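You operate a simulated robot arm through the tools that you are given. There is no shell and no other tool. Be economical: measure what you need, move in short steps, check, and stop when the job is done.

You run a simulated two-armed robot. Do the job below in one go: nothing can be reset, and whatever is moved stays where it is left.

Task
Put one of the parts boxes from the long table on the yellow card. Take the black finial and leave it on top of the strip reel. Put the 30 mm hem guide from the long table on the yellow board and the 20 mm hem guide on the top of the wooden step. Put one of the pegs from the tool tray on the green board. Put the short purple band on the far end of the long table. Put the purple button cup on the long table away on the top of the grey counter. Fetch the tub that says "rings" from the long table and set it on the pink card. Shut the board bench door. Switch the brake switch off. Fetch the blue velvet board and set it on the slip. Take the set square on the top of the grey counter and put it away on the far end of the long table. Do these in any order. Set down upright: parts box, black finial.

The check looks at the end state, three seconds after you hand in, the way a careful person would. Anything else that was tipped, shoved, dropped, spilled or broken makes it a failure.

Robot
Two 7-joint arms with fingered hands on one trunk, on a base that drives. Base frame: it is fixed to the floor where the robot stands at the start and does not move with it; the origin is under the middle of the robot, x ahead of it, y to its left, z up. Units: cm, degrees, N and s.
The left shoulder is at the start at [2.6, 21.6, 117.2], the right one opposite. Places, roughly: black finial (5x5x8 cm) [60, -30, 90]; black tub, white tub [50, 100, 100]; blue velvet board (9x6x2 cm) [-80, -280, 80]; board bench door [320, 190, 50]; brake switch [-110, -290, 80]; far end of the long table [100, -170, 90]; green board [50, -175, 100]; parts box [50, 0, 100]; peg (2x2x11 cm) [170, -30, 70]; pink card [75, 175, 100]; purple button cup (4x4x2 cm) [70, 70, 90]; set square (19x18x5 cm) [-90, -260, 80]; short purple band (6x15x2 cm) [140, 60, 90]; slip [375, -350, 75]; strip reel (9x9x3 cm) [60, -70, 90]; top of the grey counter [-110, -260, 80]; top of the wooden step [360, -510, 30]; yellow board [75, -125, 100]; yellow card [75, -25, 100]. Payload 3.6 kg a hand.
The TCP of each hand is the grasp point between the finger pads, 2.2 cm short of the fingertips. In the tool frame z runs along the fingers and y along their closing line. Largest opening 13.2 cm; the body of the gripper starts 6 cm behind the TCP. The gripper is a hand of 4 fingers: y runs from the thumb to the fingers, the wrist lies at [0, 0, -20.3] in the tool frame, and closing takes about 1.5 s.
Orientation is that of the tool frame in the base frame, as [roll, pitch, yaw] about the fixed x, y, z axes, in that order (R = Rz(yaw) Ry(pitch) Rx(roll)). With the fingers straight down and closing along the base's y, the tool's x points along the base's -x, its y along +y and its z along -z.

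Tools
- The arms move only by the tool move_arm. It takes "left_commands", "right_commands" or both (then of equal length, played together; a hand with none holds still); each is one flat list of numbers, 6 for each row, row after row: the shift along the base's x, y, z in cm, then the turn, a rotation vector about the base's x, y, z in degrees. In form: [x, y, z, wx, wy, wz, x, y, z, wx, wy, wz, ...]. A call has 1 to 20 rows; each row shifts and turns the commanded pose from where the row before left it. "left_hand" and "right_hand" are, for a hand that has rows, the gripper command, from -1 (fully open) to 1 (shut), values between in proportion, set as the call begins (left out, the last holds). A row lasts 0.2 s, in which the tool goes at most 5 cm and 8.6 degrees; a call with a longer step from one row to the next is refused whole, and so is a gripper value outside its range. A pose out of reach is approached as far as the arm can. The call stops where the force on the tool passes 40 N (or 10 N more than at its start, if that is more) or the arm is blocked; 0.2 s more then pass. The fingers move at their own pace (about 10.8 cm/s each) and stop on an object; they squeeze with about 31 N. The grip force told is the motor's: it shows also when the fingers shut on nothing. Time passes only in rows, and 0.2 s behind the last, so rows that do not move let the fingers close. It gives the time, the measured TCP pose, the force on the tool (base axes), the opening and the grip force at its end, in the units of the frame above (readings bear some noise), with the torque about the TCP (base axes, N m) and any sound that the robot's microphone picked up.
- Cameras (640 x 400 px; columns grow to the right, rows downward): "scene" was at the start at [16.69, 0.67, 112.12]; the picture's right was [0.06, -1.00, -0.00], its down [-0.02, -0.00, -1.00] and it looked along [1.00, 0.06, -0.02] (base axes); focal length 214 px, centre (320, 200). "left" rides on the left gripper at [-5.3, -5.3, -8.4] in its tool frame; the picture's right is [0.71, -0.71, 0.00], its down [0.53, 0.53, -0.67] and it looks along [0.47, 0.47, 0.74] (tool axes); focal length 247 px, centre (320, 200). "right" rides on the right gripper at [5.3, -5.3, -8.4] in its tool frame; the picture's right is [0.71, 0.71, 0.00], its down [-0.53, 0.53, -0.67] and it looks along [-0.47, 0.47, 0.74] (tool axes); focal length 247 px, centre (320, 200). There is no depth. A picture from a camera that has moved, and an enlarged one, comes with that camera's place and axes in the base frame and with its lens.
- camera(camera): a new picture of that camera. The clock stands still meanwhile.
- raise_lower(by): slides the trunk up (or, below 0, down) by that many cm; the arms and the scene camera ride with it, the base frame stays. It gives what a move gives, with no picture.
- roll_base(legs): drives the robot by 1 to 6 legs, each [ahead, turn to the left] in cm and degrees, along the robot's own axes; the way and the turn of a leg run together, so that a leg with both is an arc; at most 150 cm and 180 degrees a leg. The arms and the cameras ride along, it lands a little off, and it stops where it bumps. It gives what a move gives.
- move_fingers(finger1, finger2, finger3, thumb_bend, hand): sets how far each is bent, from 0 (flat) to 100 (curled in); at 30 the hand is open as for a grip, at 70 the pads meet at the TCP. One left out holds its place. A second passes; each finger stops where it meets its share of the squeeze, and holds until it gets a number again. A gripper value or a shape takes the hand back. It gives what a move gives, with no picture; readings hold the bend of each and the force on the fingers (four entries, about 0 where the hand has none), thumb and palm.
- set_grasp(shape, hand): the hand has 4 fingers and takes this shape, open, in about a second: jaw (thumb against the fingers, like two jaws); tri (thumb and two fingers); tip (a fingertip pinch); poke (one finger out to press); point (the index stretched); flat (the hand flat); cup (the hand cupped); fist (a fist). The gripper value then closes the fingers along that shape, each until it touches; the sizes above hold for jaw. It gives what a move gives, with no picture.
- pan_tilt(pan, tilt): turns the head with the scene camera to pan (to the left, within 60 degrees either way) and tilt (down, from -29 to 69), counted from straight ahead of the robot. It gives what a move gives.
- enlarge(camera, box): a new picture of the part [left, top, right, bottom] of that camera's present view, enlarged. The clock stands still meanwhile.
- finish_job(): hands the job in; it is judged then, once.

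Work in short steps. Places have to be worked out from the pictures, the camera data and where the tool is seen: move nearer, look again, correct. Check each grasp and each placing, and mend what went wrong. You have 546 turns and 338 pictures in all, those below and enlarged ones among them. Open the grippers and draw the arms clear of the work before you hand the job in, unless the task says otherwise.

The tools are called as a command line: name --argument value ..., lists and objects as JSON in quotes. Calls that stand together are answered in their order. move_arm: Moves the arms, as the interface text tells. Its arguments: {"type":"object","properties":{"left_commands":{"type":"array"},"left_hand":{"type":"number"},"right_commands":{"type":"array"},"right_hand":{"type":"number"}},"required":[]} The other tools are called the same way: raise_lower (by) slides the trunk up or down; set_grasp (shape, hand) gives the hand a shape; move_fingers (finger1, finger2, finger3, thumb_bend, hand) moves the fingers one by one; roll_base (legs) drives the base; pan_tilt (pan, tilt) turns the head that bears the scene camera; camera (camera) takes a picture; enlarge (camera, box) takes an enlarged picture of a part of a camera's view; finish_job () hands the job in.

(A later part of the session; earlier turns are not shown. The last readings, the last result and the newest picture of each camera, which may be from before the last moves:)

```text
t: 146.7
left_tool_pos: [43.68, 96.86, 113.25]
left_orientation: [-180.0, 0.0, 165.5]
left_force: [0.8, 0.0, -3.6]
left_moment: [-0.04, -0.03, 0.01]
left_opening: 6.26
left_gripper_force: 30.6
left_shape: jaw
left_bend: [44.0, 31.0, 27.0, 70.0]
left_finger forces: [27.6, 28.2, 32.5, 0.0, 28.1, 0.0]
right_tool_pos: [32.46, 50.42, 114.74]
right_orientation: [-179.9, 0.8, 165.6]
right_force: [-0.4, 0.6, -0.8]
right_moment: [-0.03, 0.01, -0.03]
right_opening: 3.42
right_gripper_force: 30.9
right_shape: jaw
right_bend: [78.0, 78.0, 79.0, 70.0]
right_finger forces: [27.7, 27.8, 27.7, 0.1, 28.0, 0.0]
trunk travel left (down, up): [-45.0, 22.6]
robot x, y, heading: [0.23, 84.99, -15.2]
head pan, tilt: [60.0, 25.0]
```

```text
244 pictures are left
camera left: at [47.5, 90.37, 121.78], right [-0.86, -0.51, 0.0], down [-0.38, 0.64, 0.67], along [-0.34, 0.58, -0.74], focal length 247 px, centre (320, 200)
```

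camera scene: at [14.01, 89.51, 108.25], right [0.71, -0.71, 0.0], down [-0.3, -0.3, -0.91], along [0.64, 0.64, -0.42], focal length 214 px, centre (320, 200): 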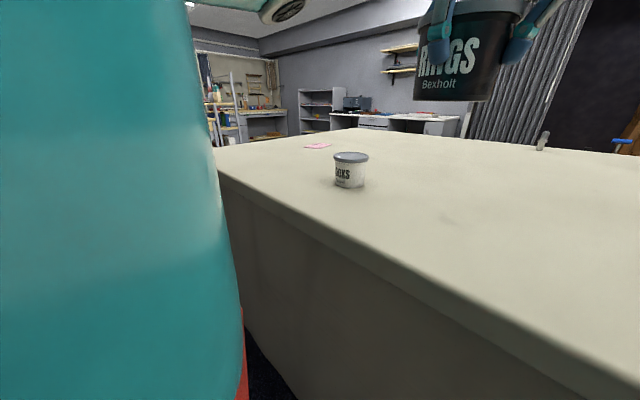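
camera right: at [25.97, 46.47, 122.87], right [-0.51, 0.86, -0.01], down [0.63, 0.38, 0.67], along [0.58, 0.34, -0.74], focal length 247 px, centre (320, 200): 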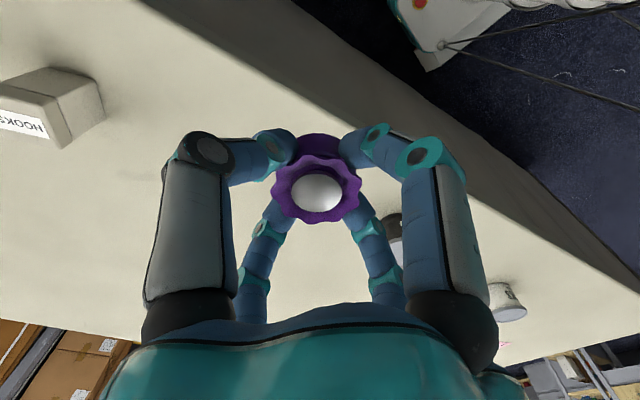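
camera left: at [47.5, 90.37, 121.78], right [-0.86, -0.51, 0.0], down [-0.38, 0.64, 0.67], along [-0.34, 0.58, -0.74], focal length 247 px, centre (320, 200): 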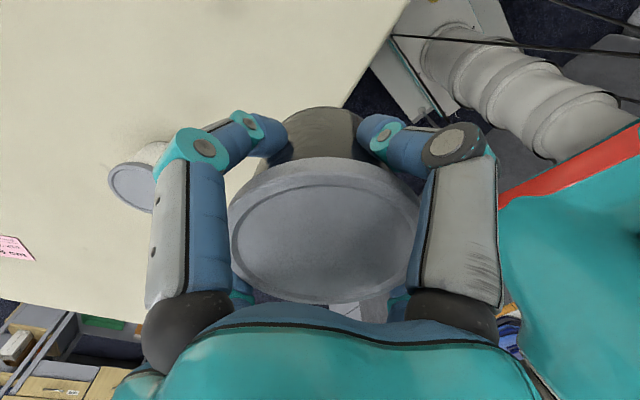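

The pink card is around (83–88,165), too far from the front side, so I'll approach from the table's left end. I turn to +90° in three calls and drive on.

roll_base --legs '[[-9, 0], [0, 40]]'

roll_base --legs '[[0, 40]]'

roll_base --legs '[[0, 27], [60, 0]]'

pan_tilt --pan -50 --tilt 30

camera --camera "scene"

```text
t: 149.6
left_tool_pos: [16.95, 124.23, 113.16]
left_orientation: [-180.0, -0.1, -155.4]
left_force: [-0.2, 0.1, -2.9]
left_moment: [-0.02, -0.02, -0.01]
left_opening: 6.25
left_gripper_force: 30.5
left_shape: jaw
left_bend: [44.0, 31.0, 27.0, 70.0]
left_finger forces: [27.6, 29.3, 32.2, 0.0, 27.7, 0.1]
right_tool_pos: [37.88, 81.06, 114.65]
right_orientation: [-179.9, 0.7, -155.1]
right_force: [-0.3, 0.2, 0.2]
right_moment: [0.0, 0.03, 0.04]
right_opening: 3.41
right_gripper_force: 31.0
right_shape: jaw
right_bend: [78.0, 78.0, 79.0, 70.0]
right_finger forces: [27.6, 27.9, 27.6, 0.1, 27.9, 0.0]
trunk travel left (down, up): [-45.0, 22.6]
robot x, y, heading: [-8.06, 84.0, 24.3]
head pan, tilt: [60.0, 25.0]
```

```text
t: 152.0
left_tool_pos: [-15.44, 131.03, 113.19]
left_orientation: [-180.0, 0.1, -113.8]
left_force: [0.0, -0.2, -3.1]
left_moment: [0.0, -0.02, 0.0]
left_opening: 6.2
left_gripper_force: 31.1
left_shape: jaw
left_bend: [79.0, 31.0, 27.0, 70.0]
left_finger forces: [27.6, 32.0, 32.0, 0.1, 26.9, 0.1]
right_tool_pos: [28.72, 112.49, 114.8]
right_orientation: [-179.9, 0.8, -113.6]
right_force: [-0.6, 0.1, -1.5]
right_moment: [0.0, -0.01, 0.04]
right_opening: 3.4
right_gripper_force: 31.1
right_shape: jaw
right_bend: [78.0, 78.0, 79.0, 70.0]
right_finger forces: [27.4, 28.1, 28.3, 0.0, 27.9, 0.0]
trunk travel left (down, up): [-45.0, 22.6]
robot x, y, heading: [-4.6, 83.36, 66.0]
head pan, tilt: [60.0, 25.0]
```

```text
t: 156.7
left_tool_pos: [-40.05, 180.74, 113.26]
left_orientation: [-180.0, 0.0, -85.8]
left_force: [-0.2, 0.0, -2.4]
left_moment: [0.03, -0.01, -0.01]
left_opening: 6.18
left_gripper_force: 30.9
left_shape: jaw
left_bend: [79.0, 31.0, 27.0, 70.0]
left_finger forces: [27.7, 33.2, 31.2, 0.0, 26.4, 0.0]
right_tool_pos: [7.63, 185.13, 114.77]
right_orientation: [-179.8, 0.7, -85.4]
right_force: [0.0, -1.3, 0.5]
right_moment: [-0.01, -0.03, 0.01]
right_opening: 3.38
right_gripper_force: 31.0
right_shape: jaw
right_bend: [78.0, 78.0, 79.0, 70.0]
right_finger forces: [27.2, 28.3, 29.7, 0.0, 27.8, 0.0]
trunk travel left (down, up): [-45.0, 22.6]
robot x, y, heading: [-8.29, 143.76, 93.6]
head pan, tilt: [60.0, 25.0]
```

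```text
t: 158.6
left_tool_pos: [-39.9, 180.75, 113.38]
left_orientation: [180.0, 0.0, -85.9]
left_force: [-0.6, -0.3, -3.4]
left_moment: [0.05, -0.02, 0.02]
left_opening: 6.17
left_gripper_force: 30.2
left_shape: jaw
left_bend: [79.0, 31.0, 27.0, 70.0]
left_finger forces: [27.7, 33.2, 31.3, 0.0, 26.4, 0.1]
right_tool_pos: [7.56, 185.11, 114.96]
right_orientation: [-179.9, 0.8, -85.5]
right_force: [-0.2, -0.3, -1.1]
right_moment: [0.04, 0.0, -0.02]
right_opening: 3.41
right_gripper_force: 31.1
right_shape: jaw
right_bend: [78.0, 78.0, 79.0, 70.0]
right_finger forces: [27.2, 28.2, 29.6, 0.1, 27.8, 0.1]
trunk travel left (down, up): [-45.0, 22.6]
robot x, y, heading: [-8.49, 144.16, 93.5]
head pan, tilt: [-50.0, 30.0]
```

```text
243 pictures are left
camera scene: at [-2.36, 157.66, 107.46], right [0.69, -0.72, 0.0], down [-0.36, -0.35, -0.87], along [0.63, 0.6, -0.5], focal length 214 px, centre (320, 200)
```

scene: 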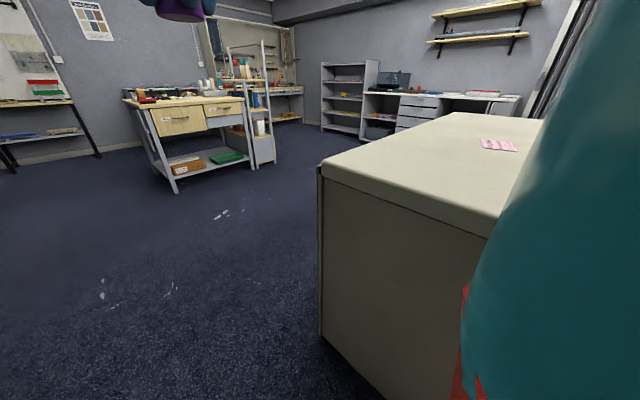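

The card centre is about (88,164), the table end at y≈193. I drive round the end with arcs to stand at about (72,224) facing −y.

roll_base --legs '[[80, -3.5], [63, -90]]'

roll_base --legs '[[63, -90]]'

pan_tilt --pan 0 --tilt 45

camera --camera "scene"

```text
t: 166.0
left_tool_pos: [49.22, 299.04, 114.11]
left_orientation: [179.6, 1.2, -166.5]
left_force: [0.6, -1.1, -4.1]
left_moment: [-0.01, -0.02, -0.01]
left_opening: 6.14
left_gripper_force: 31.1
left_shape: jaw
left_bend: [79.0, 30.0, 27.0, 70.0]
left_finger forces: [27.9, 32.2, 30.8, 0.0, 27.2, 0.0]
right_tool_pos: [61.43, 252.76, 115.64]
right_orientation: [-179.9, 2.0, -165.8]
right_force: [1.4, 0.2, -0.5]
right_moment: [0.0, 0.01, -0.02]
right_opening: 3.37
right_gripper_force: 31.5
right_shape: jaw
right_bend: [78.0, 78.0, 78.0, 70.0]
right_finger forces: [27.0, 28.3, 31.9, 0.0, 27.9, 0.0]
trunk travel left (down, up): [-45.0, 22.6]
robot x, y, heading: [18.88, 266.8, 10.9]
head pan, tilt: [-50.0, 30.0]
stopped in leg 2: the robot was blocked; the commanded pose is now the measured one
```

```text
t: 169.5
left_tool_pos: [100.07, 219.07, 114.47]
left_orientation: [179.6, 1.8, 114.1]
left_force: [-0.5, -0.8, -2.8]
left_moment: [-0.02, 0.02, -0.03]
left_opening: 6.09
left_gripper_force: 30.9
left_shape: jaw
left_bend: [79.0, 30.0, 27.0, 70.0]
left_finger forces: [27.8, 32.3, 30.5, 0.0, 27.1, 0.0]
right_tool_pos: [56.79, 198.58, 116.13]
right_orientation: [-179.8, 2.7, 114.8]
right_force: [-0.1, -0.1, -0.5]
right_moment: [0.04, -0.01, -0.01]
right_opening: 3.36
right_gripper_force: 31.0
right_shape: jaw
right_bend: [78.0, 78.0, 78.0, 70.0]
right_finger forces: [26.7, 28.3, 32.0, 0.1, 28.0, 0.0]
trunk travel left (down, up): [-45.0, 22.6]
robot x, y, heading: [67.09, 244.07, -70.5]
head pan, tilt: [-50.0, 30.0]
stopped in leg 1: the robot was blocked; the commanded pose is now the measured one
```

```text
t: 170.7
left_tool_pos: [100.69, 218.6, 114.3]
left_orientation: [179.9, 1.3, 114.2]
left_force: [0.3, 0.0, -3.2]
left_moment: [-0.05, 0.01, -0.02]
left_opening: 6.09
left_gripper_force: 31.2
left_shape: jaw
left_bend: [79.0, 30.0, 27.0, 70.0]
left_finger forces: [27.7, 32.3, 30.5, 0.0, 27.0, 0.0]
right_tool_pos: [57.25, 198.26, 115.83]
right_orientation: [-179.6, 2.3, 114.9]
right_force: [-0.3, -0.5, -0.6]
right_moment: [0.01, 0.0, 0.02]
right_opening: 3.34
right_gripper_force: 31.5
right_shape: jaw
right_bend: [78.0, 78.0, 78.0, 70.0]
right_finger forces: [26.7, 28.2, 32.1, 0.1, 28.0, 0.0]
trunk travel left (down, up): [-45.0, 22.6]
robot x, y, heading: [66.62, 244.1, -70.6]
head pan, tilt: [0.0, 45.0]
```

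```text
242 pictures are left
camera scene: at [71.99, 229.03, 105.2], right [-0.94, -0.33, 0.0], down [-0.23, 0.67, -0.71], along [0.23, -0.67, -0.71], focal length 214 px, centre (320, 200)
```

scene: 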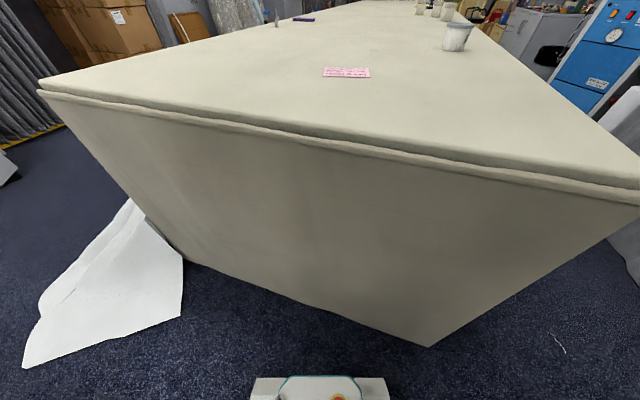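

Robot is at (66.6,244). The card is at (87,162). I turn to −90° and roll up to the table end.

roll_base --legs '[[0, -20], [23, 0]]'

camera --camera "scene"

camera --camera "left"

```text
t: 173.6
left_tool_pos: [90.26, 187.77, 114.22]
left_orientation: [179.8, 1.3, 95.2]
left_force: [1.1, 0.8, -2.0]
left_moment: [-0.07, 0.01, -0.05]
left_opening: 6.11
left_gripper_force: 30.8
left_shape: jaw
left_bend: [79.0, 30.0, 27.0, 70.0]
left_finger forces: [27.7, 32.5, 31.0, 0.0, 26.4, 0.1]
right_tool_pos: [42.72, 182.37, 116.01]
right_orientation: [-179.7, 2.2, 96.0]
right_force: [-0.1, 0.3, -0.4]
right_moment: [0.0, 0.04, 0.0]
right_opening: 3.35
right_gripper_force: 31.1
right_shape: jaw
right_bend: [78.0, 78.0, 78.0, 70.0]
right_finger forces: [26.7, 28.0, 32.3, 0.1, 27.9, 0.0]
trunk travel left (down, up): [-45.0, 22.6]
robot x, y, heading: [66.95, 222.61, -91.9]
head pan, tilt: [0.0, 45.0]
stopped in leg 2: the robot was blocked; the commanded pose is now the measured one
```

```text
241 pictures are left
camera scene: at [66.68, 206.78, 105.21], right [-1.0, 0.04, 0.0], down [0.02, 0.71, -0.71], along [-0.03, -0.71, -0.71], focal length 214 px, centre (320, 200)
```

scene: 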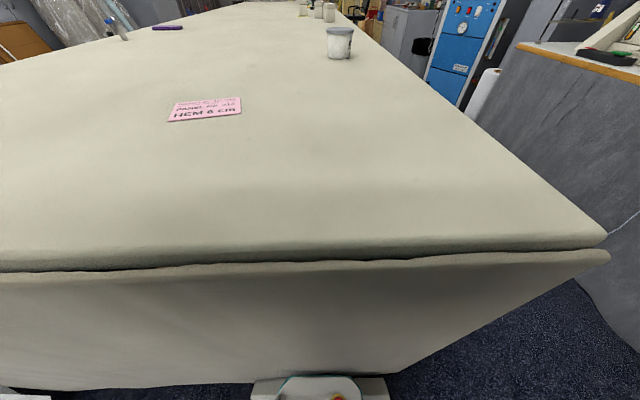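

```text
240 pictures are left
camera left: at [85.53, 182.14, 122.86], right [-0.77, 0.64, -0.02], down [0.47, 0.59, 0.66], along [0.43, 0.5, -0.75], focal length 247 px, centre (320, 200)
```

left: 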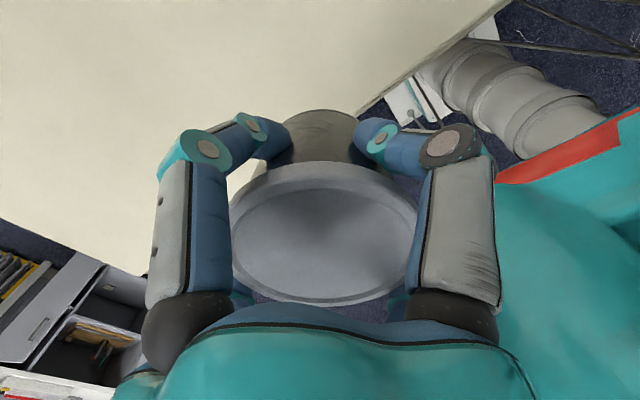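

Card centre (87,163). I carry the tub over it.

move_arm --left_commands '[-0.6, -4, -1, 0, 0, 0, -0.6, -4, -1, 0, 0, 0, -0.6, -4, -1, 0, 0, 0, -0.6, -4, -2, 0, 0, 0, -0.6, -4, -2, 0, 0, 0, -0.4, -3.6, -2, 0, 0, 0]'

camera --camera "scene"

camera --camera "left"

```text
t: 174.9
left_tool_pos: [86.51, 163.44, 104.88]
left_orientation: [179.7, 1.4, 95.1]
left_force: [-0.6, 0.0, -3.3]
left_moment: [-0.01, -0.01, -0.01]
left_opening: 6.11
left_gripper_force: 30.6
left_shape: jaw
left_bend: [79.0, 30.0, 27.0, 70.0]
left_finger forces: [27.3, 32.9, 31.3, 0.0, 26.2, 0.1]
right_tool_pos: [42.52, 182.01, 115.89]
right_orientation: [-179.7, 2.1, 95.9]
right_force: [-0.6, -0.1, 0.1]
right_moment: [-0.01, -0.01, -0.03]
right_opening: 3.35
right_gripper_force: 30.4
right_shape: jaw
right_bend: [78.0, 78.0, 78.0, 70.0]
right_finger forces: [26.7, 28.1, 32.1, 0.0, 28.0, 0.0]
trunk travel left (down, up): [-45.0, 22.6]
robot x, y, heading: [67.33, 222.52, -92.2]
head pan, tilt: [0.0, 45.0]
```

```text
239 pictures are left
camera scene: at [66.55, 206.6, 105.18], right [-1.0, 0.04, 0.0], down [0.03, 0.71, -0.71], along [-0.03, -0.71, -0.71], focal length 214 px, centre (320, 200)
```

scene: 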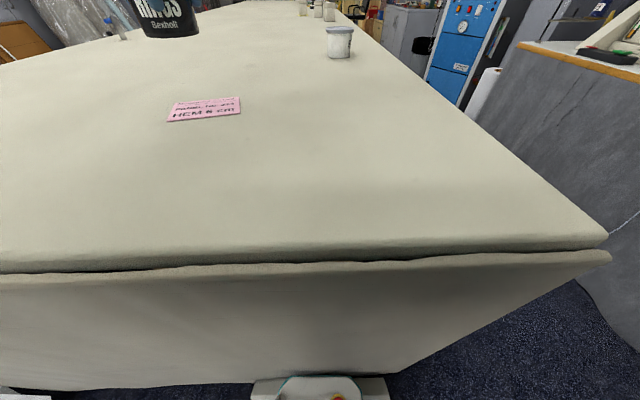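

```text
238 pictures are left
camera left: at [81.69, 157.94, 113.58], right [-0.77, 0.64, -0.02], down [0.47, 0.59, 0.66], along [0.43, 0.5, -0.75], focal length 247 px, centre (320, 200)
```

left: 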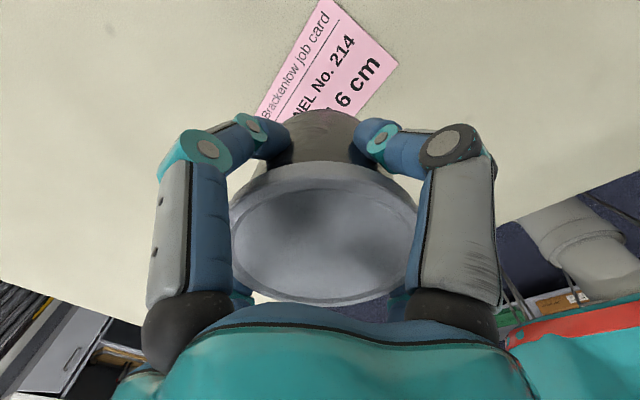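

The card's corners agree; I lower the tub onto it.

move_arm --left_commands '[0.5, 0, -4, 0, 0, 0, 0, 0, -4, 0, 0, 0, 0, 0, -2.3, 0, 0, 0, 0, 0, -0.5, 0, 0, 0]'

camera --camera "scene"

move_arm --left_commands '[0, 0, -0.3, 0, 0, 0, 0, 0, -0.2, 0, 0, 0]'

```text
t: 175.9
left_tool_pos: [87.09, 163.91, 94.25]
left_orientation: [179.8, 1.3, 95.2]
left_force: [0.5, -0.2, -2.9]
left_moment: [-0.05, 0.02, -0.01]
left_opening: 6.08
left_gripper_force: 31.0
left_shape: jaw
left_bend: [79.0, 30.0, 27.0, 70.0]
left_finger forces: [27.2, 33.1, 31.2, 0.1, 26.1, 0.1]
right_tool_pos: [42.62, 182.17, 115.96]
right_orientation: [-179.7, 2.2, 95.9]
right_force: [0.4, -0.1, -0.8]
right_moment: [0.0, 0.01, -0.03]
right_opening: 3.37
right_gripper_force: 30.0
right_shape: jaw
right_bend: [78.0, 78.0, 78.0, 70.0]
right_finger forces: [26.7, 28.2, 32.2, 0.0, 28.0, 0.0]
trunk travel left (down, up): [-45.0, 22.6]
robot x, y, heading: [67.5, 222.85, -92.1]
head pan, tilt: [0.0, 45.0]
```

```text
237 pictures are left
camera scene: at [66.59, 206.67, 105.2], right [-1.0, 0.04, 0.0], down [0.03, 0.71, -0.71], along [-0.03, -0.71, -0.71], focal length 214 px, centre (320, 200)
```

scene: 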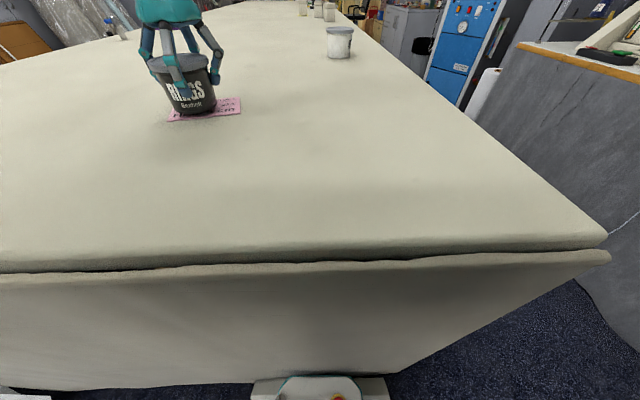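

```text
t: 176.6
left_tool_pos: [87.25, 163.99, 93.9]
left_orientation: [179.8, 1.3, 95.1]
left_force: [0.5, -0.6, -2.8]
left_moment: [-0.04, 0.03, -0.04]
left_opening: 6.07
left_gripper_force: 31.0
left_shape: jaw
left_bend: [79.0, 30.0, 27.0, 70.0]
left_finger forces: [27.2, 33.0, 31.2, 0.1, 26.0, 0.0]
right_tool_pos: [42.58, 182.13, 115.95]
right_orientation: [-179.6, 2.1, 95.9]
right_force: [-0.3, -0.3, -0.6]
right_moment: [0.01, 0.01, -0.02]
right_opening: 3.35
right_gripper_force: 30.9
right_shape: jaw
right_bend: [78.0, 78.0, 78.0, 70.0]
right_finger forces: [26.7, 28.1, 32.3, 0.1, 27.9, 0.1]
trunk travel left (down, up): [-45.0, 22.6]
robot x, y, heading: [67.08, 222.41, -92.0]
head pan, tilt: [0.0, 45.0]
```

Still carrying the full weight (−2.8 N); I lower further in small steps.

move_arm --left_commands '[0, 0, -0.3, 0, 0, 0, 0, 0, -0.2, 0, 0, 0]'

move_arm --left_commands '[0, 0, -0.2, 0, 0, 0]'

```text
t: 177.2
left_tool_pos: [87.3, 164.01, 93.46]
left_orientation: [179.8, 1.4, 95.1]
left_force: [0.8, -1.7, 1.7]
left_moment: [0.08, 0.07, 0.03]
left_opening: 6.09
left_gripper_force: 31.5
left_shape: jaw
left_bend: [79.0, 30.0, 27.0, 70.0]
left_finger forces: [27.1, 33.5, 30.2, 0.1, 26.5, 0.0]
right_tool_pos: [42.63, 182.07, 115.94]
right_orientation: [-179.7, 2.2, 96.1]
right_force: [0.1, -0.1, -1.0]
right_moment: [0.03, 0.03, 0.02]
right_opening: 3.4
right_gripper_force: 31.1
right_shape: jaw
right_bend: [78.0, 78.0, 78.0, 70.0]
right_finger forces: [26.7, 28.1, 32.2, 0.0, 27.9, 0.0]
trunk travel left (down, up): [-45.0, 22.6]
robot x, y, heading: [66.88, 222.43, -92.2]
head pan, tilt: [0.0, 45.0]
```

```text
t: 177.6
left_tool_pos: [87.24, 164.07, 93.55]
left_orientation: [179.9, 1.4, 95.2]
left_force: [0.2, -2.8, 8.5]
left_moment: [0.22, 0.04, 0.02]
left_opening: 6.14
left_gripper_force: 31.0
left_shape: jaw
left_bend: [79.0, 30.0, 27.0, 70.0]
left_finger forces: [27.5, 33.6, 29.9, 0.0, 27.3, 0.0]
right_tool_pos: [42.6, 182.35, 115.9]
right_orientation: [-179.7, 2.2, 96.1]
right_force: [-0.4, -0.6, -1.3]
right_moment: [0.01, -0.02, 0.01]
right_opening: 3.37
right_gripper_force: 31.1
right_shape: jaw
right_bend: [78.0, 78.0, 78.0, 70.0]
right_finger forces: [26.7, 28.1, 32.2, 0.0, 28.0, 0.0]
trunk travel left (down, up): [-45.0, 22.6]
robot x, y, heading: [67.24, 222.16, -92.1]
head pan, tilt: [0.0, 45.0]
```

Contact is firm. I release and rise straight up, then draw back.

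move_arm --left_commands '[0, 0, 0, 0, 0, 0, 0, 0, 0, 0, 0, 0, 0, 0, 0, 0, 0, 0, 0, 0, 0, 0, 0, 0, 0, 0, 0, 0, 0, 0, 0, 0, 0, 0, 0, 0, 0, 0, 3, 0, 0, 0, 0, 0, 4, 0, 0, 0, 0, 0, 4, 0, 0, 0, 0, 3, 3.5, 0, 0, 0, 0, 4, 2, 0, 0, 0, 0, 4, 2, 0, 0, 0, 0, 4, 2, 0, 0, 0]' --left_hand -1

camera --camera "scene"

pan_tilt --pan 60 --tilt 20

camera --camera "scene"

```text
t: 180.3
left_tool_pos: [87.34, 179.39, 113.58]
left_orientation: [179.8, 1.4, 95.3]
left_force: [0.2, 0.9, 0.2]
left_moment: [-0.03, -0.03, 0.01]
left_opening: 13.2
left_gripper_force: 0.1
left_shape: jaw
left_bend: [30.0, 30.0, 30.0, 30.0]
left_finger forces: [0.0, 0.1, 0.0, 0.0, 0.0, 0.0]
right_tool_pos: [42.59, 182.37, 116.04]
right_orientation: [-179.6, 2.3, 96.0]
right_force: [-0.8, -1.1, 0.4]
right_moment: [-0.01, -0.02, -0.01]
right_opening: 3.39
right_gripper_force: 31.2
right_shape: jaw
right_bend: [78.0, 78.0, 78.0, 70.0]
right_finger forces: [26.7, 28.1, 32.2, 0.0, 27.9, 0.1]
trunk travel left (down, up): [-45.0, 22.6]
robot x, y, heading: [67.08, 222.3, -92.1]
head pan, tilt: [0.0, 45.0]
```

```text
236 pictures are left
camera scene: at [66.59, 206.75, 105.21], right [-1.0, 0.04, 0.0], down [0.03, 0.71, -0.71], along [-0.03, -0.71, -0.71], focal length 214 px, centre (320, 200)
```

scene: 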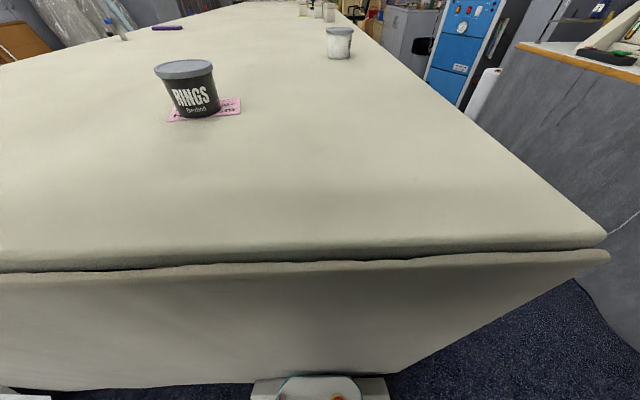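

```text
t: 181.7
left_tool_pos: [87.3, 179.28, 113.34]
left_orientation: [179.8, 1.3, 95.3]
left_force: [0.4, -0.4, -0.1]
left_moment: [0.0, -0.01, -0.03]
left_opening: 13.19
left_gripper_force: 0.0
left_shape: jaw
left_bend: [30.0, 30.0, 30.0, 30.0]
left_finger forces: [0.0, 0.0, 0.0, 0.0, 0.0, 0.0]
right_tool_pos: [42.59, 182.35, 116.02]
right_orientation: [-179.6, 2.1, 96.0]
right_force: [-0.4, -0.1, -0.8]
right_moment: [-0.01, -0.03, -0.04]
right_opening: 3.36
right_gripper_force: 31.2
right_shape: jaw
right_bend: [78.0, 78.0, 78.0, 70.0]
right_finger forces: [26.7, 28.1, 32.2, 0.0, 27.9, 0.1]
trunk travel left (down, up): [-45.0, 22.6]
robot x, y, heading: [67.42, 222.34, -92.2]
head pan, tilt: [60.0, 20.0]
```

```text
235 pictures are left
camera scene: at [74.76, 209.87, 109.07], right [-0.53, -0.85, 0.0], down [-0.29, 0.18, -0.94], along [0.8, -0.5, -0.34], focal length 214 px, centre (320, 200)
```

scene: 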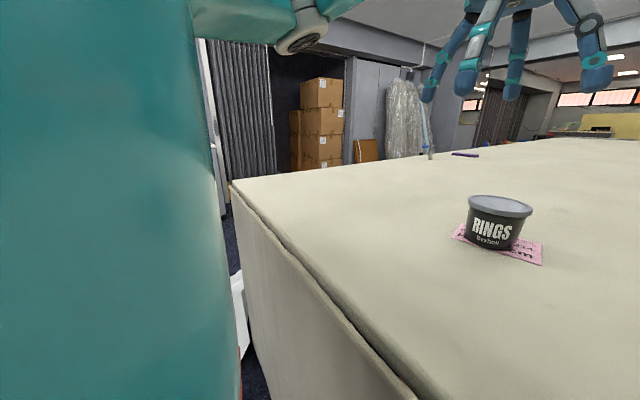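

The RINGS tub is on the pink card. Next the board bench door near (320,190): I back off and turn to face +x.

roll_base --legs '[[-32, 0], [0, 40]]'

roll_base --legs '[[0, 45]]'

pan_tilt --pan 0 --tilt 20

camera --camera "scene"

```text
t: 185.7
left_tool_pos: [111.45, 235.51, 113.38]
left_orientation: [179.7, 1.3, 135.4]
left_force: [-0.3, 0.6, 0.6]
left_moment: [0.06, -0.01, 0.01]
left_opening: 13.21
left_gripper_force: 0.1
left_shape: jaw
left_bend: [30.0, 30.0, 30.0, 30.0]
left_finger forces: [0.0, 0.0, 0.0, 0.0, 0.0, 0.1]
right_tool_pos: [75.53, 209.11, 115.95]
right_orientation: [-179.7, 2.2, 136.1]
right_force: [0.4, 0.0, 0.0]
right_moment: [-0.01, -0.03, -0.01]
right_opening: 3.37
right_gripper_force: 30.8
right_shape: jaw
right_bend: [78.0, 78.0, 78.0, 70.0]
right_finger forces: [26.5, 28.0, 32.2, 0.1, 27.9, 0.0]
trunk travel left (down, up): [-45.0, 22.6]
robot x, y, heading: [65.52, 253.65, -52.4]
head pan, tilt: [60.0, 20.0]
```

```text
t: 188.2
left_tool_pos: [110.73, 274.33, 113.26]
left_orientation: [179.8, 1.2, -178.1]
left_force: [-0.7, 0.0, -0.7]
left_moment: [0.01, -0.03, 0.01]
left_opening: 13.19
left_gripper_force: 0.0
left_shape: jaw
left_bend: [30.0, 30.0, 30.0, 30.0]
left_finger forces: [0.0, 0.0, 0.1, 0.1, 0.0, 0.0]
right_tool_pos: [105.41, 229.91, 115.82]
right_orientation: [-179.7, 2.2, -177.4]
right_force: [0.0, 0.2, -1.0]
right_moment: [0.0, -0.01, 0.02]
right_opening: 3.37
right_gripper_force: 31.4
right_shape: jaw
right_bend: [78.0, 78.0, 78.0, 70.0]
right_finger forces: [26.2, 28.0, 32.5, 0.0, 27.8, 0.1]
trunk travel left (down, up): [-45.0, 22.6]
robot x, y, heading: [66.16, 249.76, -5.9]
head pan, tilt: [60.0, 20.0]
```

```text
t: 189.5
left_tool_pos: [110.77, 274.33, 113.53]
left_orientation: [179.8, 1.5, -178.2]
left_force: [0.6, 0.3, -0.2]
left_moment: [-0.01, -0.01, -0.03]
left_opening: 13.19
left_gripper_force: 0.0
left_shape: jaw
left_bend: [30.0, 30.0, 30.0, 30.0]
left_finger forces: [0.1, 0.1, 0.0, 0.1, 0.0, 0.0]
right_tool_pos: [105.2, 229.91, 115.98]
right_orientation: [-179.6, 2.3, -177.4]
right_force: [-0.2, 0.2, 0.6]
right_moment: [-0.03, -0.01, 0.01]
right_opening: 3.34
right_gripper_force: 30.8
right_shape: jaw
right_bend: [78.0, 78.0, 78.0, 70.0]
right_finger forces: [26.3, 28.2, 32.5, 0.0, 28.0, 0.0]
trunk travel left (down, up): [-45.0, 22.6]
robot x, y, heading: [65.84, 249.43, -5.9]
head pan, tilt: [0.0, 20.0]
```

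```text
234 pictures are left
camera scene: at [82.71, 248.18, 109.06], right [-0.1, -0.99, 0.0], down [-0.34, 0.03, -0.94], along [0.93, -0.09, -0.34], focal length 214 px, centre (320, 200)
```

scene: 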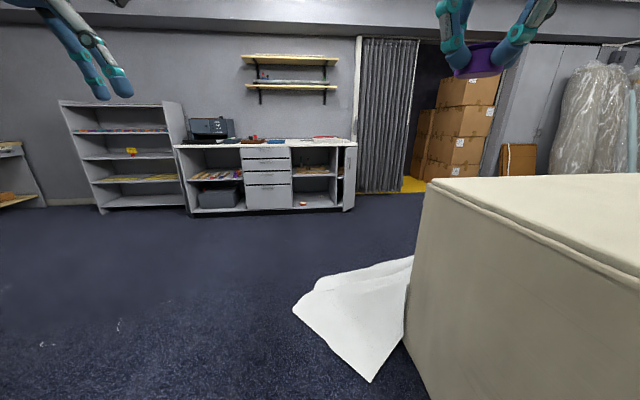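

enlarge --camera "scene" --box '[160, 100, 400, 230]'

```text
2.67 times, centred on (280, 165) of scene
camera zoom: at [82.71, 248.18, 109.06], right [-0.1, -0.99, 0.0], down [-0.34, 0.03, -0.94], along [0.93, -0.09, -0.34], focal length 572 px, centre (427, 293)
```

zoom: 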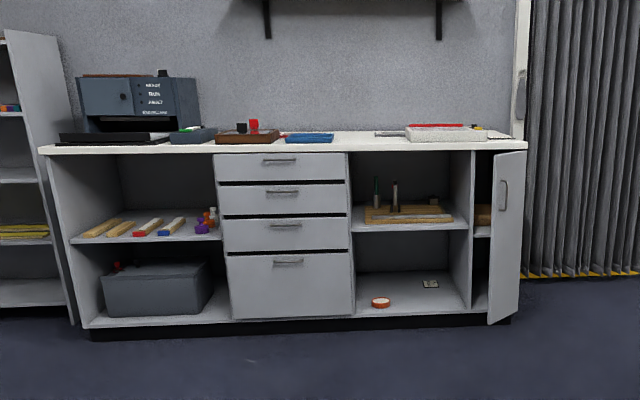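

The bench door on the right is ajar about 40°: hinge near (328,182), free edge near (317,197). White paper lies on the floor at x 140–200, y 195–254, so I go round it.

roll_base --legs '[[0, 36], [105, 0]]'

roll_base --legs '[[0, -40], [80, 0]]'

roll_base --legs '[[0, -40]]'

camera --camera "scene"

```text
t: 196.7
left_tool_pos: [180.97, 349.52, 113.62]
left_orientation: [179.9, 1.4, -142.8]
left_force: [-0.3, -0.2, 0.4]
left_moment: [-0.01, -0.04, 0.0]
left_opening: 13.21
left_gripper_force: 0.0
left_shape: jaw
left_bend: [30.0, 30.0, 30.0, 30.0]
left_finger forces: [0.1, 0.1, 0.0, 0.0, 0.0, 0.0]
right_tool_pos: [202.11, 310.09, 116.04]
right_orientation: [-179.7, 2.2, -141.8]
right_force: [0.4, -0.4, -1.1]
right_moment: [0.01, 0.03, -0.01]
right_opening: 3.36
right_gripper_force: 31.0
right_shape: jaw
right_bend: [78.0, 78.0, 78.0, 70.0]
right_finger forces: [26.3, 27.9, 32.6, 0.0, 27.7, 0.0]
trunk travel left (down, up): [-45.0, 22.6]
robot x, y, heading: [158.33, 303.54, 29.8]
head pan, tilt: [0.0, 20.0]
```

```text
t: 202.8
left_tool_pos: [281.36, 312.14, 113.41]
left_orientation: [179.8, 1.3, 178.6]
left_force: [-0.1, 0.0, -0.2]
left_moment: [0.02, -0.01, 0.03]
left_opening: 13.21
left_gripper_force: 0.1
left_shape: jaw
left_bend: [30.0, 30.0, 30.0, 30.0]
left_finger forces: [0.1, 0.1, 0.0, 0.0, 0.0, 0.1]
right_tool_pos: [273.48, 268.19, 115.93]
right_orientation: [-179.8, 2.2, 179.4]
right_force: [-0.2, -0.4, -1.6]
right_moment: [0.01, 0.02, 0.0]
right_opening: 3.36
right_gripper_force: 30.9
right_shape: jaw
right_bend: [78.0, 78.0, 78.0, 70.0]
right_finger forces: [26.1, 27.9, 32.6, 0.0, 27.7, 0.1]
trunk travel left (down, up): [-45.0, 22.6]
robot x, y, heading: [234.89, 289.84, -8.9]
head pan, tilt: [0.0, 20.0]
```

```text
t: 205.1
left_tool_pos: [284.89, 277.25, 113.49]
left_orientation: [179.8, 1.4, 138.6]
left_force: [-0.2, -0.1, 0.3]
left_moment: [0.01, -0.01, 0.0]
left_opening: 13.22
left_gripper_force: 0.0
left_shape: jaw
left_bend: [30.0, 30.0, 30.0, 30.0]
left_finger forces: [0.0, 0.0, 0.1, 0.0, 0.1, 0.0]
right_tool_pos: [250.55, 248.64, 116.15]
right_orientation: [-179.7, 2.2, 139.5]
right_force: [0.3, -0.3, -0.3]
right_moment: [-0.01, -0.01, 0.01]
right_opening: 3.33
right_gripper_force: 30.8
right_shape: jaw
right_bend: [78.0, 78.0, 78.0, 70.0]
right_finger forces: [26.0, 27.8, 32.6, 0.0, 27.6, 0.1]
trunk travel left (down, up): [-45.0, 22.6]
robot x, y, heading: [237.62, 292.03, -48.2]
head pan, tilt: [0.0, 20.0]
```

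```text
232 pictures are left
camera scene: at [248.79, 279.3, 109.05], right [-0.75, -0.66, 0.0], down [-0.23, 0.26, -0.94], along [0.62, -0.7, -0.34], focal length 214 px, centre (320, 200)
```

scene: 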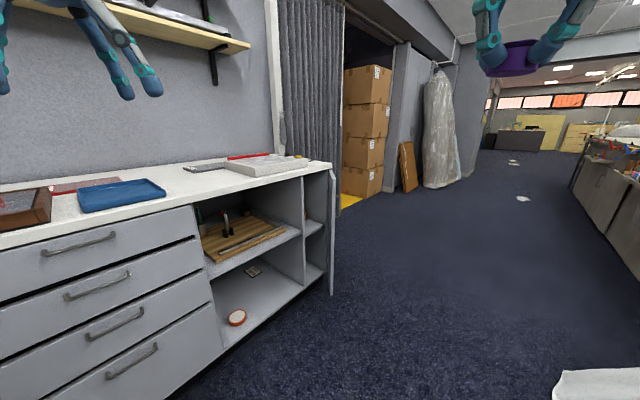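

The door is seen edge-on: free edge (314,196), hinge about (329,177). I drive to about (262,180) and face +x.

roll_base --legs '[[0, -30], [112, 0]]'

roll_base --legs '[[0, 40]]'

roll_base --legs '[[0, 40]]'

camera --camera "scene"

camera --camera "left"

```text
t: 212.3
left_tool_pos: [293.33, 145.03, 113.6]
left_orientation: [179.9, 1.4, 108.4]
left_force: [0.5, 0.4, 0.2]
left_moment: [-0.01, 0.02, 0.03]
left_opening: 13.17
left_gripper_force: 0.2
left_shape: jaw
left_bend: [30.0, 30.0, 30.0, 30.0]
left_finger forces: [0.0, 0.1, 0.1, 0.1, 0.1, 0.0]
right_tool_pos: [249.37, 137.56, 116.2]
right_orientation: [-179.8, 2.2, 109.4]
right_force: [-1.0, -0.5, -0.5]
right_moment: [-0.01, -0.02, 0.03]
right_opening: 3.35
right_gripper_force: 30.8
right_shape: jaw
right_bend: [78.0, 78.0, 78.0, 70.0]
right_finger forces: [26.1, 27.8, 32.6, 0.1, 28.0, 0.0]
trunk travel left (down, up): [-45.0, 22.6]
robot x, y, heading: [259.96, 181.35, -78.6]
head pan, tilt: [0.0, 20.0]
```

```text
t: 214.5
left_tool_pos: [308.85, 174.25, 113.61]
left_orientation: [179.8, 1.5, 147.6]
left_force: [-0.2, 0.0, 1.0]
left_moment: [-0.01, 0.0, 0.01]
left_opening: 13.19
left_gripper_force: 0.1
left_shape: jaw
left_bend: [30.0, 30.0, 30.0, 30.0]
left_finger forces: [0.0, 0.0, 0.0, 0.1, 0.1, 0.0]
right_tool_pos: [279.58, 140.7, 116.21]
right_orientation: [-179.7, 2.1, 148.5]
right_force: [0.4, -1.3, -1.0]
right_moment: [0.03, -0.02, 0.04]
right_opening: 3.33
right_gripper_force: 31.0
right_shape: jaw
right_bend: [78.0, 78.0, 78.0, 70.0]
right_finger forces: [25.8, 27.7, 32.6, 0.1, 27.8, 0.0]
trunk travel left (down, up): [-45.0, 22.6]
robot x, y, heading: [257.69, 178.84, -40.0]
head pan, tilt: [0.0, 20.0]
```

```text
t: 216.8
left_tool_pos: [300.71, 207.86, 113.66]
left_orientation: [179.8, 1.3, -172.9]
left_force: [0.3, 0.1, 0.0]
left_moment: [0.03, 0.05, -0.01]
left_opening: 13.23
left_gripper_force: 0.1
left_shape: jaw
left_bend: [30.0, 30.0, 30.0, 30.0]
left_finger forces: [0.0, 0.0, 0.0, 0.0, 0.0, 0.0]
right_tool_pos: [299.3, 163.05, 116.28]
right_orientation: [-179.7, 2.1, -172.1]
right_force: [-0.5, -0.5, -0.2]
right_moment: [0.02, 0.02, 0.02]
right_opening: 3.32
right_gripper_force: 31.0
right_shape: jaw
right_bend: [78.0, 78.0, 78.0, 70.0]
right_finger forces: [25.7, 27.7, 32.6, 0.0, 27.7, 0.0]
trunk travel left (down, up): [-45.0, 22.6]
robot x, y, heading: [258.35, 175.94, -0.8]
head pan, tilt: [0.0, 20.0]
```

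```text
231 pictures are left
camera scene: at [275.18, 175.65, 109.04], right [-0.01, -1.0, 0.0], down [-0.34, 0.0, -0.94], along [0.94, -0.01, -0.34], focal length 214 px, centre (320, 200)
```

scene: 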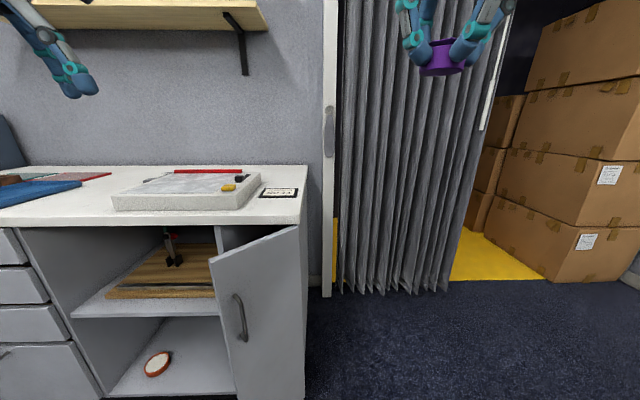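

```text
230 pictures are left
camera left: at [306.47, 203.14, 122.34], right [-0.61, -0.79, -0.02], down [-0.6, 0.45, 0.66], along [-0.51, 0.42, -0.75], focal length 247 px, centre (320, 200)
```

left: 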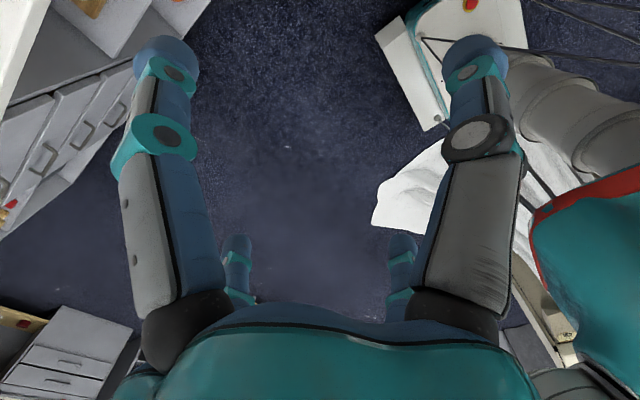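

The door's free edge is at (313,198), hinge (329,181), top at z≈82. I lower the trunk 25 cm, close the left hand, and tilt it to point forward for pushing.

raise_lower --by -25

move_arm --left_commands '[-2, -1, -1, 0, -8, 0, -1, -1, -1, 0, -8, 0, 0, -1, -1, 0, -8, 0, 0, -1, -1, 0, -8, 0, 0, -1, -1, 0, -8, 0, 0, -1, -1, 0, -8, 0, 0, -1, -1, 0, -8, 0]' --left_hand 1

camera --camera "scene"

```text
t: 219.3
left_tool_pos: [300.42, 207.76, 88.84]
left_orientation: [179.7, 1.6, -172.9]
left_force: [0.0, 0.8, 0.0]
left_moment: [-0.02, 0.0, 0.03]
left_opening: 13.21
left_gripper_force: 0.0
left_shape: jaw
left_bend: [30.0, 30.0, 30.0, 30.0]
left_finger forces: [0.0, 0.0, 0.1, 0.1, 0.0, 0.0]
right_tool_pos: [299.03, 163.21, 91.37]
right_orientation: [-179.6, 2.3, -172.2]
right_force: [-0.5, -0.4, -0.3]
right_moment: [-0.05, 0.02, 0.02]
right_opening: 3.31
right_gripper_force: 31.4
right_shape: jaw
right_bend: [78.0, 78.0, 78.0, 70.0]
right_finger forces: [25.7, 27.9, 32.7, 0.0, 27.7, 0.0]
trunk travel left (down, up): [-20.0, 47.6]
robot x, y, heading: [258.27, 175.72, -0.6]
head pan, tilt: [0.0, 20.0]
```

```text
t: 220.9
left_tool_pos: [306.87, 200.79, 84.61]
left_orientation: [-169.5, 56.7, -167.0]
left_force: [0.2, 0.3, 0.1]
left_moment: [0.01, 0.0, 0.0]
left_opening: 0.0
left_gripper_force: 31.3
left_shape: jaw
left_bend: [70.0, 70.0, 70.0, 70.0]
left_finger forces: [0.1, 0.0, 0.0, 0.1, 0.0, 0.0]
left hand out of reach, approached as far as the arm can: row 4, 5, 6, 7
right_tool_pos: [299.1, 162.99, 91.33]
right_orientation: [-179.7, 2.2, -172.1]
right_force: [0.0, -0.3, -1.3]
right_moment: [0.01, -0.02, 0.03]
right_opening: 3.31
right_gripper_force: 30.5
right_shape: jaw
right_bend: [78.0, 78.0, 78.0, 70.0]
right_finger forces: [25.8, 27.9, 32.7, 0.0, 27.7, 0.0]
trunk travel left (down, up): [-20.0, 47.6]
robot x, y, heading: [257.94, 175.5, -0.4]
head pan, tilt: [0.0, 20.0]
```

```text
229 pictures are left
camera scene: at [275.43, 175.6, 83.11], right [-0.01, -1.0, 0.0], down [-0.34, 0.01, -0.94], along [0.94, -0.01, -0.34], focal length 214 px, centre (320, 200)
```

scene: 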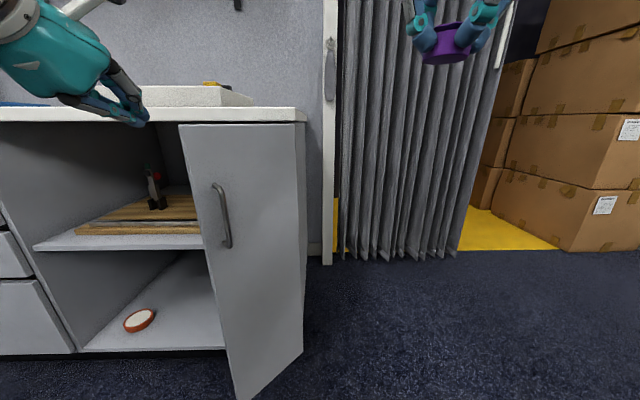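

The hand now points forward-down at (307,201,85), just in front of the door's top edge. I lower it to z≈76 at y≈196 and look.

move_arm --left_commands '[2, -1.5, -2, 0, 0, 0, 2, -1.5, -2, 0, 0, 0, 2, -1.5, -2, 0, 0, 0]'

camera --camera "scene"

```text
t: 221.6
left_tool_pos: [310.76, 198.87, 81.16]
left_orientation: [-170.5, 57.5, -165.5]
left_force: [-12.3, 16.1, 6.2]
left_moment: [0.04, -0.06, 0.26]
left_opening: 0.01
left_gripper_force: 31.2
left_shape: jaw
left_bend: [70.0, 70.0, 70.0, 70.0]
left_finger forces: [0.1, 0.0, 0.0, 0.1, 0.0, 0.0]
right_tool_pos: [298.96, 163.19, 91.41]
right_orientation: [-179.6, 2.1, -172.1]
right_force: [0.1, 0.2, -0.8]
right_moment: [-0.02, 0.04, 0.0]
right_opening: 3.32
right_gripper_force: 31.5
right_shape: jaw
right_bend: [78.0, 78.0, 78.0, 70.0]
right_finger forces: [25.7, 27.8, 32.7, 0.0, 27.7, 0.0]
trunk travel left (down, up): [-20.0, 47.6]
robot x, y, heading: [257.81, 175.86, -0.5]
head pan, tilt: [0.0, 20.0]
stopped in row 3 (left hand): the force on the tool passed its limit (the readings are from after the stop); the commanded pose is now the measured one
```

```text
228 pictures are left
camera scene: at [275.38, 175.67, 83.14], right [-0.01, -1.0, 0.0], down [-0.34, 0.0, -0.94], along [0.94, -0.01, -0.34], focal length 214 px, centre (320, 200)
```

scene: 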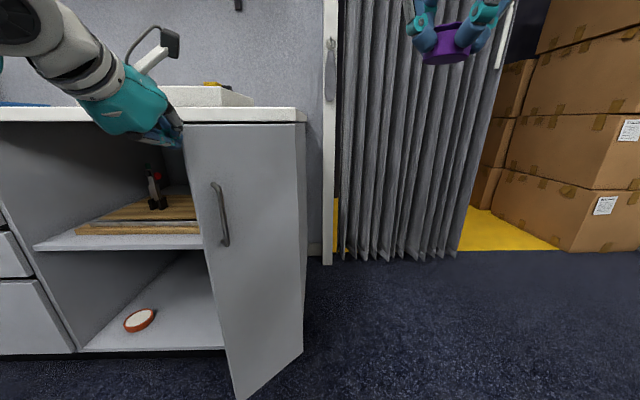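

The fingers caught the door's edge from the wrong side. I ease off, back the base 10 cm, and reposition the hand in front of the door.

move_arm --left_commands '[-1, 1.5, 0, 0, 0, 0]'

roll_base --legs '[[-11, 0]]'

move_arm --left_commands '[0, -3, -1.5, 0, 0, 0, 0, -3, -2, 0, 0, 0, 0, 0, -2, 0, 0, 0]'

camera --camera "scene"

```text
t: 222.0
left_tool_pos: [309.82, 200.1, 81.1]
left_orientation: [-170.0, 57.2, -166.0]
left_force: [-0.5, -0.2, -0.2]
left_moment: [-0.04, 0.0, 0.0]
left_opening: 0.0
left_gripper_force: 30.6
left_shape: jaw
left_bend: [70.0, 70.0, 70.0, 70.0]
left_finger forces: [0.0, 0.0, 0.0, 0.0, 0.0, 0.1]
right_tool_pos: [299.01, 163.13, 91.41]
right_orientation: [-179.7, 2.3, -172.1]
right_force: [0.3, -0.2, 0.1]
right_moment: [-0.01, 0.04, -0.02]
right_opening: 3.35
right_gripper_force: 30.8
right_shape: jaw
right_bend: [78.0, 78.0, 78.0, 70.0]
right_finger forces: [25.6, 27.9, 32.8, 0.0, 27.8, 0.1]
trunk travel left (down, up): [-20.0, 47.6]
robot x, y, heading: [258.01, 175.99, -0.5]
head pan, tilt: [0.0, 20.0]
```

```text
t: 223.2
left_tool_pos: [298.51, 200.25, 80.94]
left_orientation: [-170.2, 57.4, -165.9]
left_force: [-1.4, -0.3, -0.1]
left_moment: [-0.01, -0.04, -0.02]
left_opening: 0.0
left_gripper_force: 31.1
left_shape: jaw
left_bend: [70.0, 70.0, 70.0, 70.0]
left_finger forces: [0.1, 0.0, 0.1, 0.1, 0.0, 0.0]
right_tool_pos: [287.88, 163.34, 91.32]
right_orientation: [-179.6, 2.2, -172.1]
right_force: [0.4, -0.8, 0.1]
right_moment: [0.01, 0.01, -0.01]
right_opening: 3.33
right_gripper_force: 31.1
right_shape: jaw
right_bend: [78.0, 78.0, 78.0, 70.0]
right_finger forces: [25.7, 27.9, 32.6, 0.0, 27.7, 0.0]
trunk travel left (down, up): [-20.0, 47.6]
robot x, y, heading: [246.74, 176.23, -0.8]
head pan, tilt: [0.0, 20.0]
```

```text
t: 224.0
left_tool_pos: [298.68, 194.44, 75.21]
left_orientation: [-170.2, 57.3, -165.7]
left_force: [0.0, 0.5, 0.6]
left_moment: [-0.01, -0.03, -0.01]
left_opening: 0.01
left_gripper_force: 31.5
left_shape: jaw
left_bend: [70.0, 70.0, 70.0, 70.0]
left_finger forces: [0.1, 0.0, 0.0, 0.0, 0.1, 0.0]
right_tool_pos: [287.93, 163.36, 91.42]
right_orientation: [-179.6, 2.2, -172.1]
right_force: [-0.3, 0.9, -0.9]
right_moment: [-0.02, 0.0, 0.01]
right_opening: 3.32
right_gripper_force: 30.9
right_shape: jaw
right_bend: [78.0, 78.0, 78.0, 70.0]
right_finger forces: [25.7, 27.9, 32.6, 0.1, 27.6, 0.0]
trunk travel left (down, up): [-20.0, 47.6]
robot x, y, heading: [246.93, 175.75, -0.5]
head pan, tilt: [0.0, 20.0]
```

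```text
227 pictures are left
camera scene: at [264.21, 175.79, 83.12], right [-0.01, -1.0, 0.0], down [-0.34, 0.0, -0.94], along [0.94, -0.01, -0.34], focal length 214 px, centre (320, 200)
```

scene: 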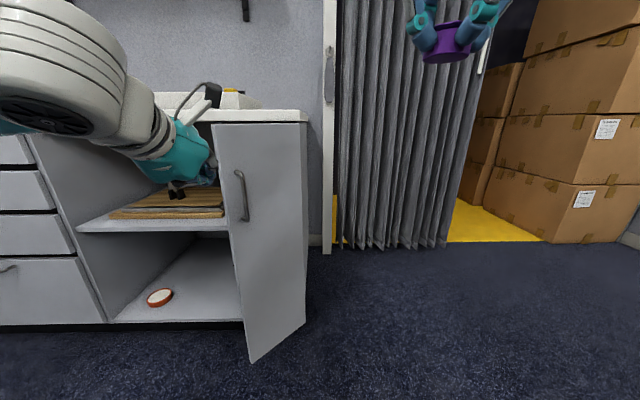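

The fingers would meet the door near the handle's top, so I raise 3 cm, and then push forward in steps.

move_arm --left_commands '[0, 0.5, 3, 0, 0, 0, 4, 0, 0, 0, 0, 0, 4, 0, 0, 0, 0, 0, 3, 0, 0, 0, 0, 0]'

camera --camera "scene"

```text
t: 225.0
left_tool_pos: [309.72, 194.75, 78.75]
left_orientation: [-170.2, 57.3, -165.9]
left_force: [0.1, 0.8, 0.3]
left_moment: [0.01, 0.02, -0.02]
left_opening: 0.02
left_gripper_force: 31.0
left_shape: jaw
left_bend: [70.0, 70.0, 70.0, 70.0]
left_finger forces: [0.0, 0.0, 0.1, 0.0, 0.1, 0.1]
right_tool_pos: [287.89, 163.26, 91.47]
right_orientation: [-179.7, 2.2, -172.1]
right_force: [0.1, -0.7, 0.8]
right_moment: [-0.01, 0.0, -0.03]
right_opening: 3.32
right_gripper_force: 30.8
right_shape: jaw
right_bend: [78.0, 78.0, 78.0, 70.0]
right_finger forces: [25.6, 27.9, 32.7, 0.0, 27.7, 0.0]
trunk travel left (down, up): [-20.0, 47.6]
robot x, y, heading: [246.44, 175.66, -1.0]
head pan, tilt: [0.0, 20.0]
```

```text
226 pictures are left
camera scene: at [264.22, 175.81, 83.11], right [-0.01, -1.0, 0.0], down [-0.34, 0.0, -0.94], along [0.94, -0.01, -0.34], focal length 214 px, centre (320, 200)
```

scene: 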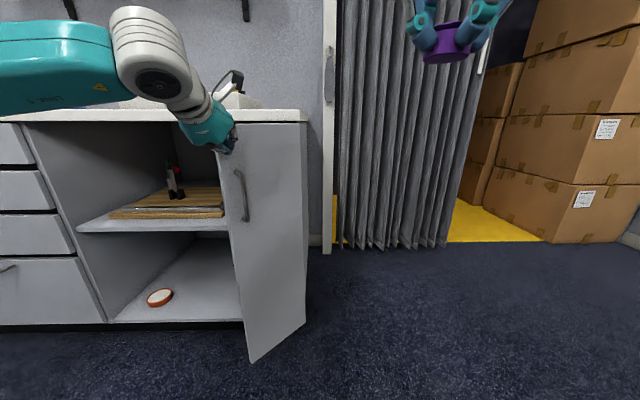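

Fingers are now in front of the door. I push forward.

move_arm --left_commands '[2.5, 0, 0, 0, 0, 0, 2.5, 0.3, 0, 0, 0, 0, 2.5, 0.4, -0.3, 0, 0, 0, 2.5, 0.5, -0.3, 0, 0, 0]'

camera --camera "scene"

```text
t: 226.0
left_tool_pos: [319.35, 196.12, 78.02]
left_orientation: [-170.2, 57.3, -166.0]
left_force: [-0.3, 0.8, 0.2]
left_moment: [-0.01, 0.01, 0.03]
left_opening: 0.02
left_gripper_force: 30.6
left_shape: jaw
left_bend: [70.0, 70.0, 70.0, 70.0]
left_finger forces: [0.0, 0.0, 0.0, 0.0, 0.0, 0.0]
right_tool_pos: [287.8, 163.32, 91.39]
right_orientation: [-179.7, 2.1, -172.1]
right_force: [0.2, 0.4, 0.3]
right_moment: [0.02, 0.01, -0.02]
right_opening: 3.33
right_gripper_force: 30.9
right_shape: jaw
right_bend: [78.0, 78.0, 78.0, 70.0]
right_finger forces: [25.7, 27.9, 32.7, 0.0, 27.7, 0.1]
trunk travel left (down, up): [-20.0, 47.6]
robot x, y, heading: [246.99, 175.69, -0.9]
head pan, tilt: [0.0, 20.0]
```

```text
225 pictures are left
camera scene: at [264.23, 175.8, 83.11], right [-0.01, -1.0, 0.0], down [-0.34, 0.0, -0.94], along [0.94, -0.01, -0.34], focal length 214 px, centre (320, 200)
```

scene: 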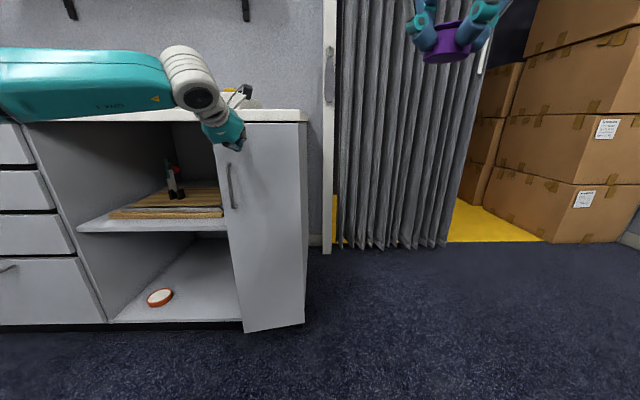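

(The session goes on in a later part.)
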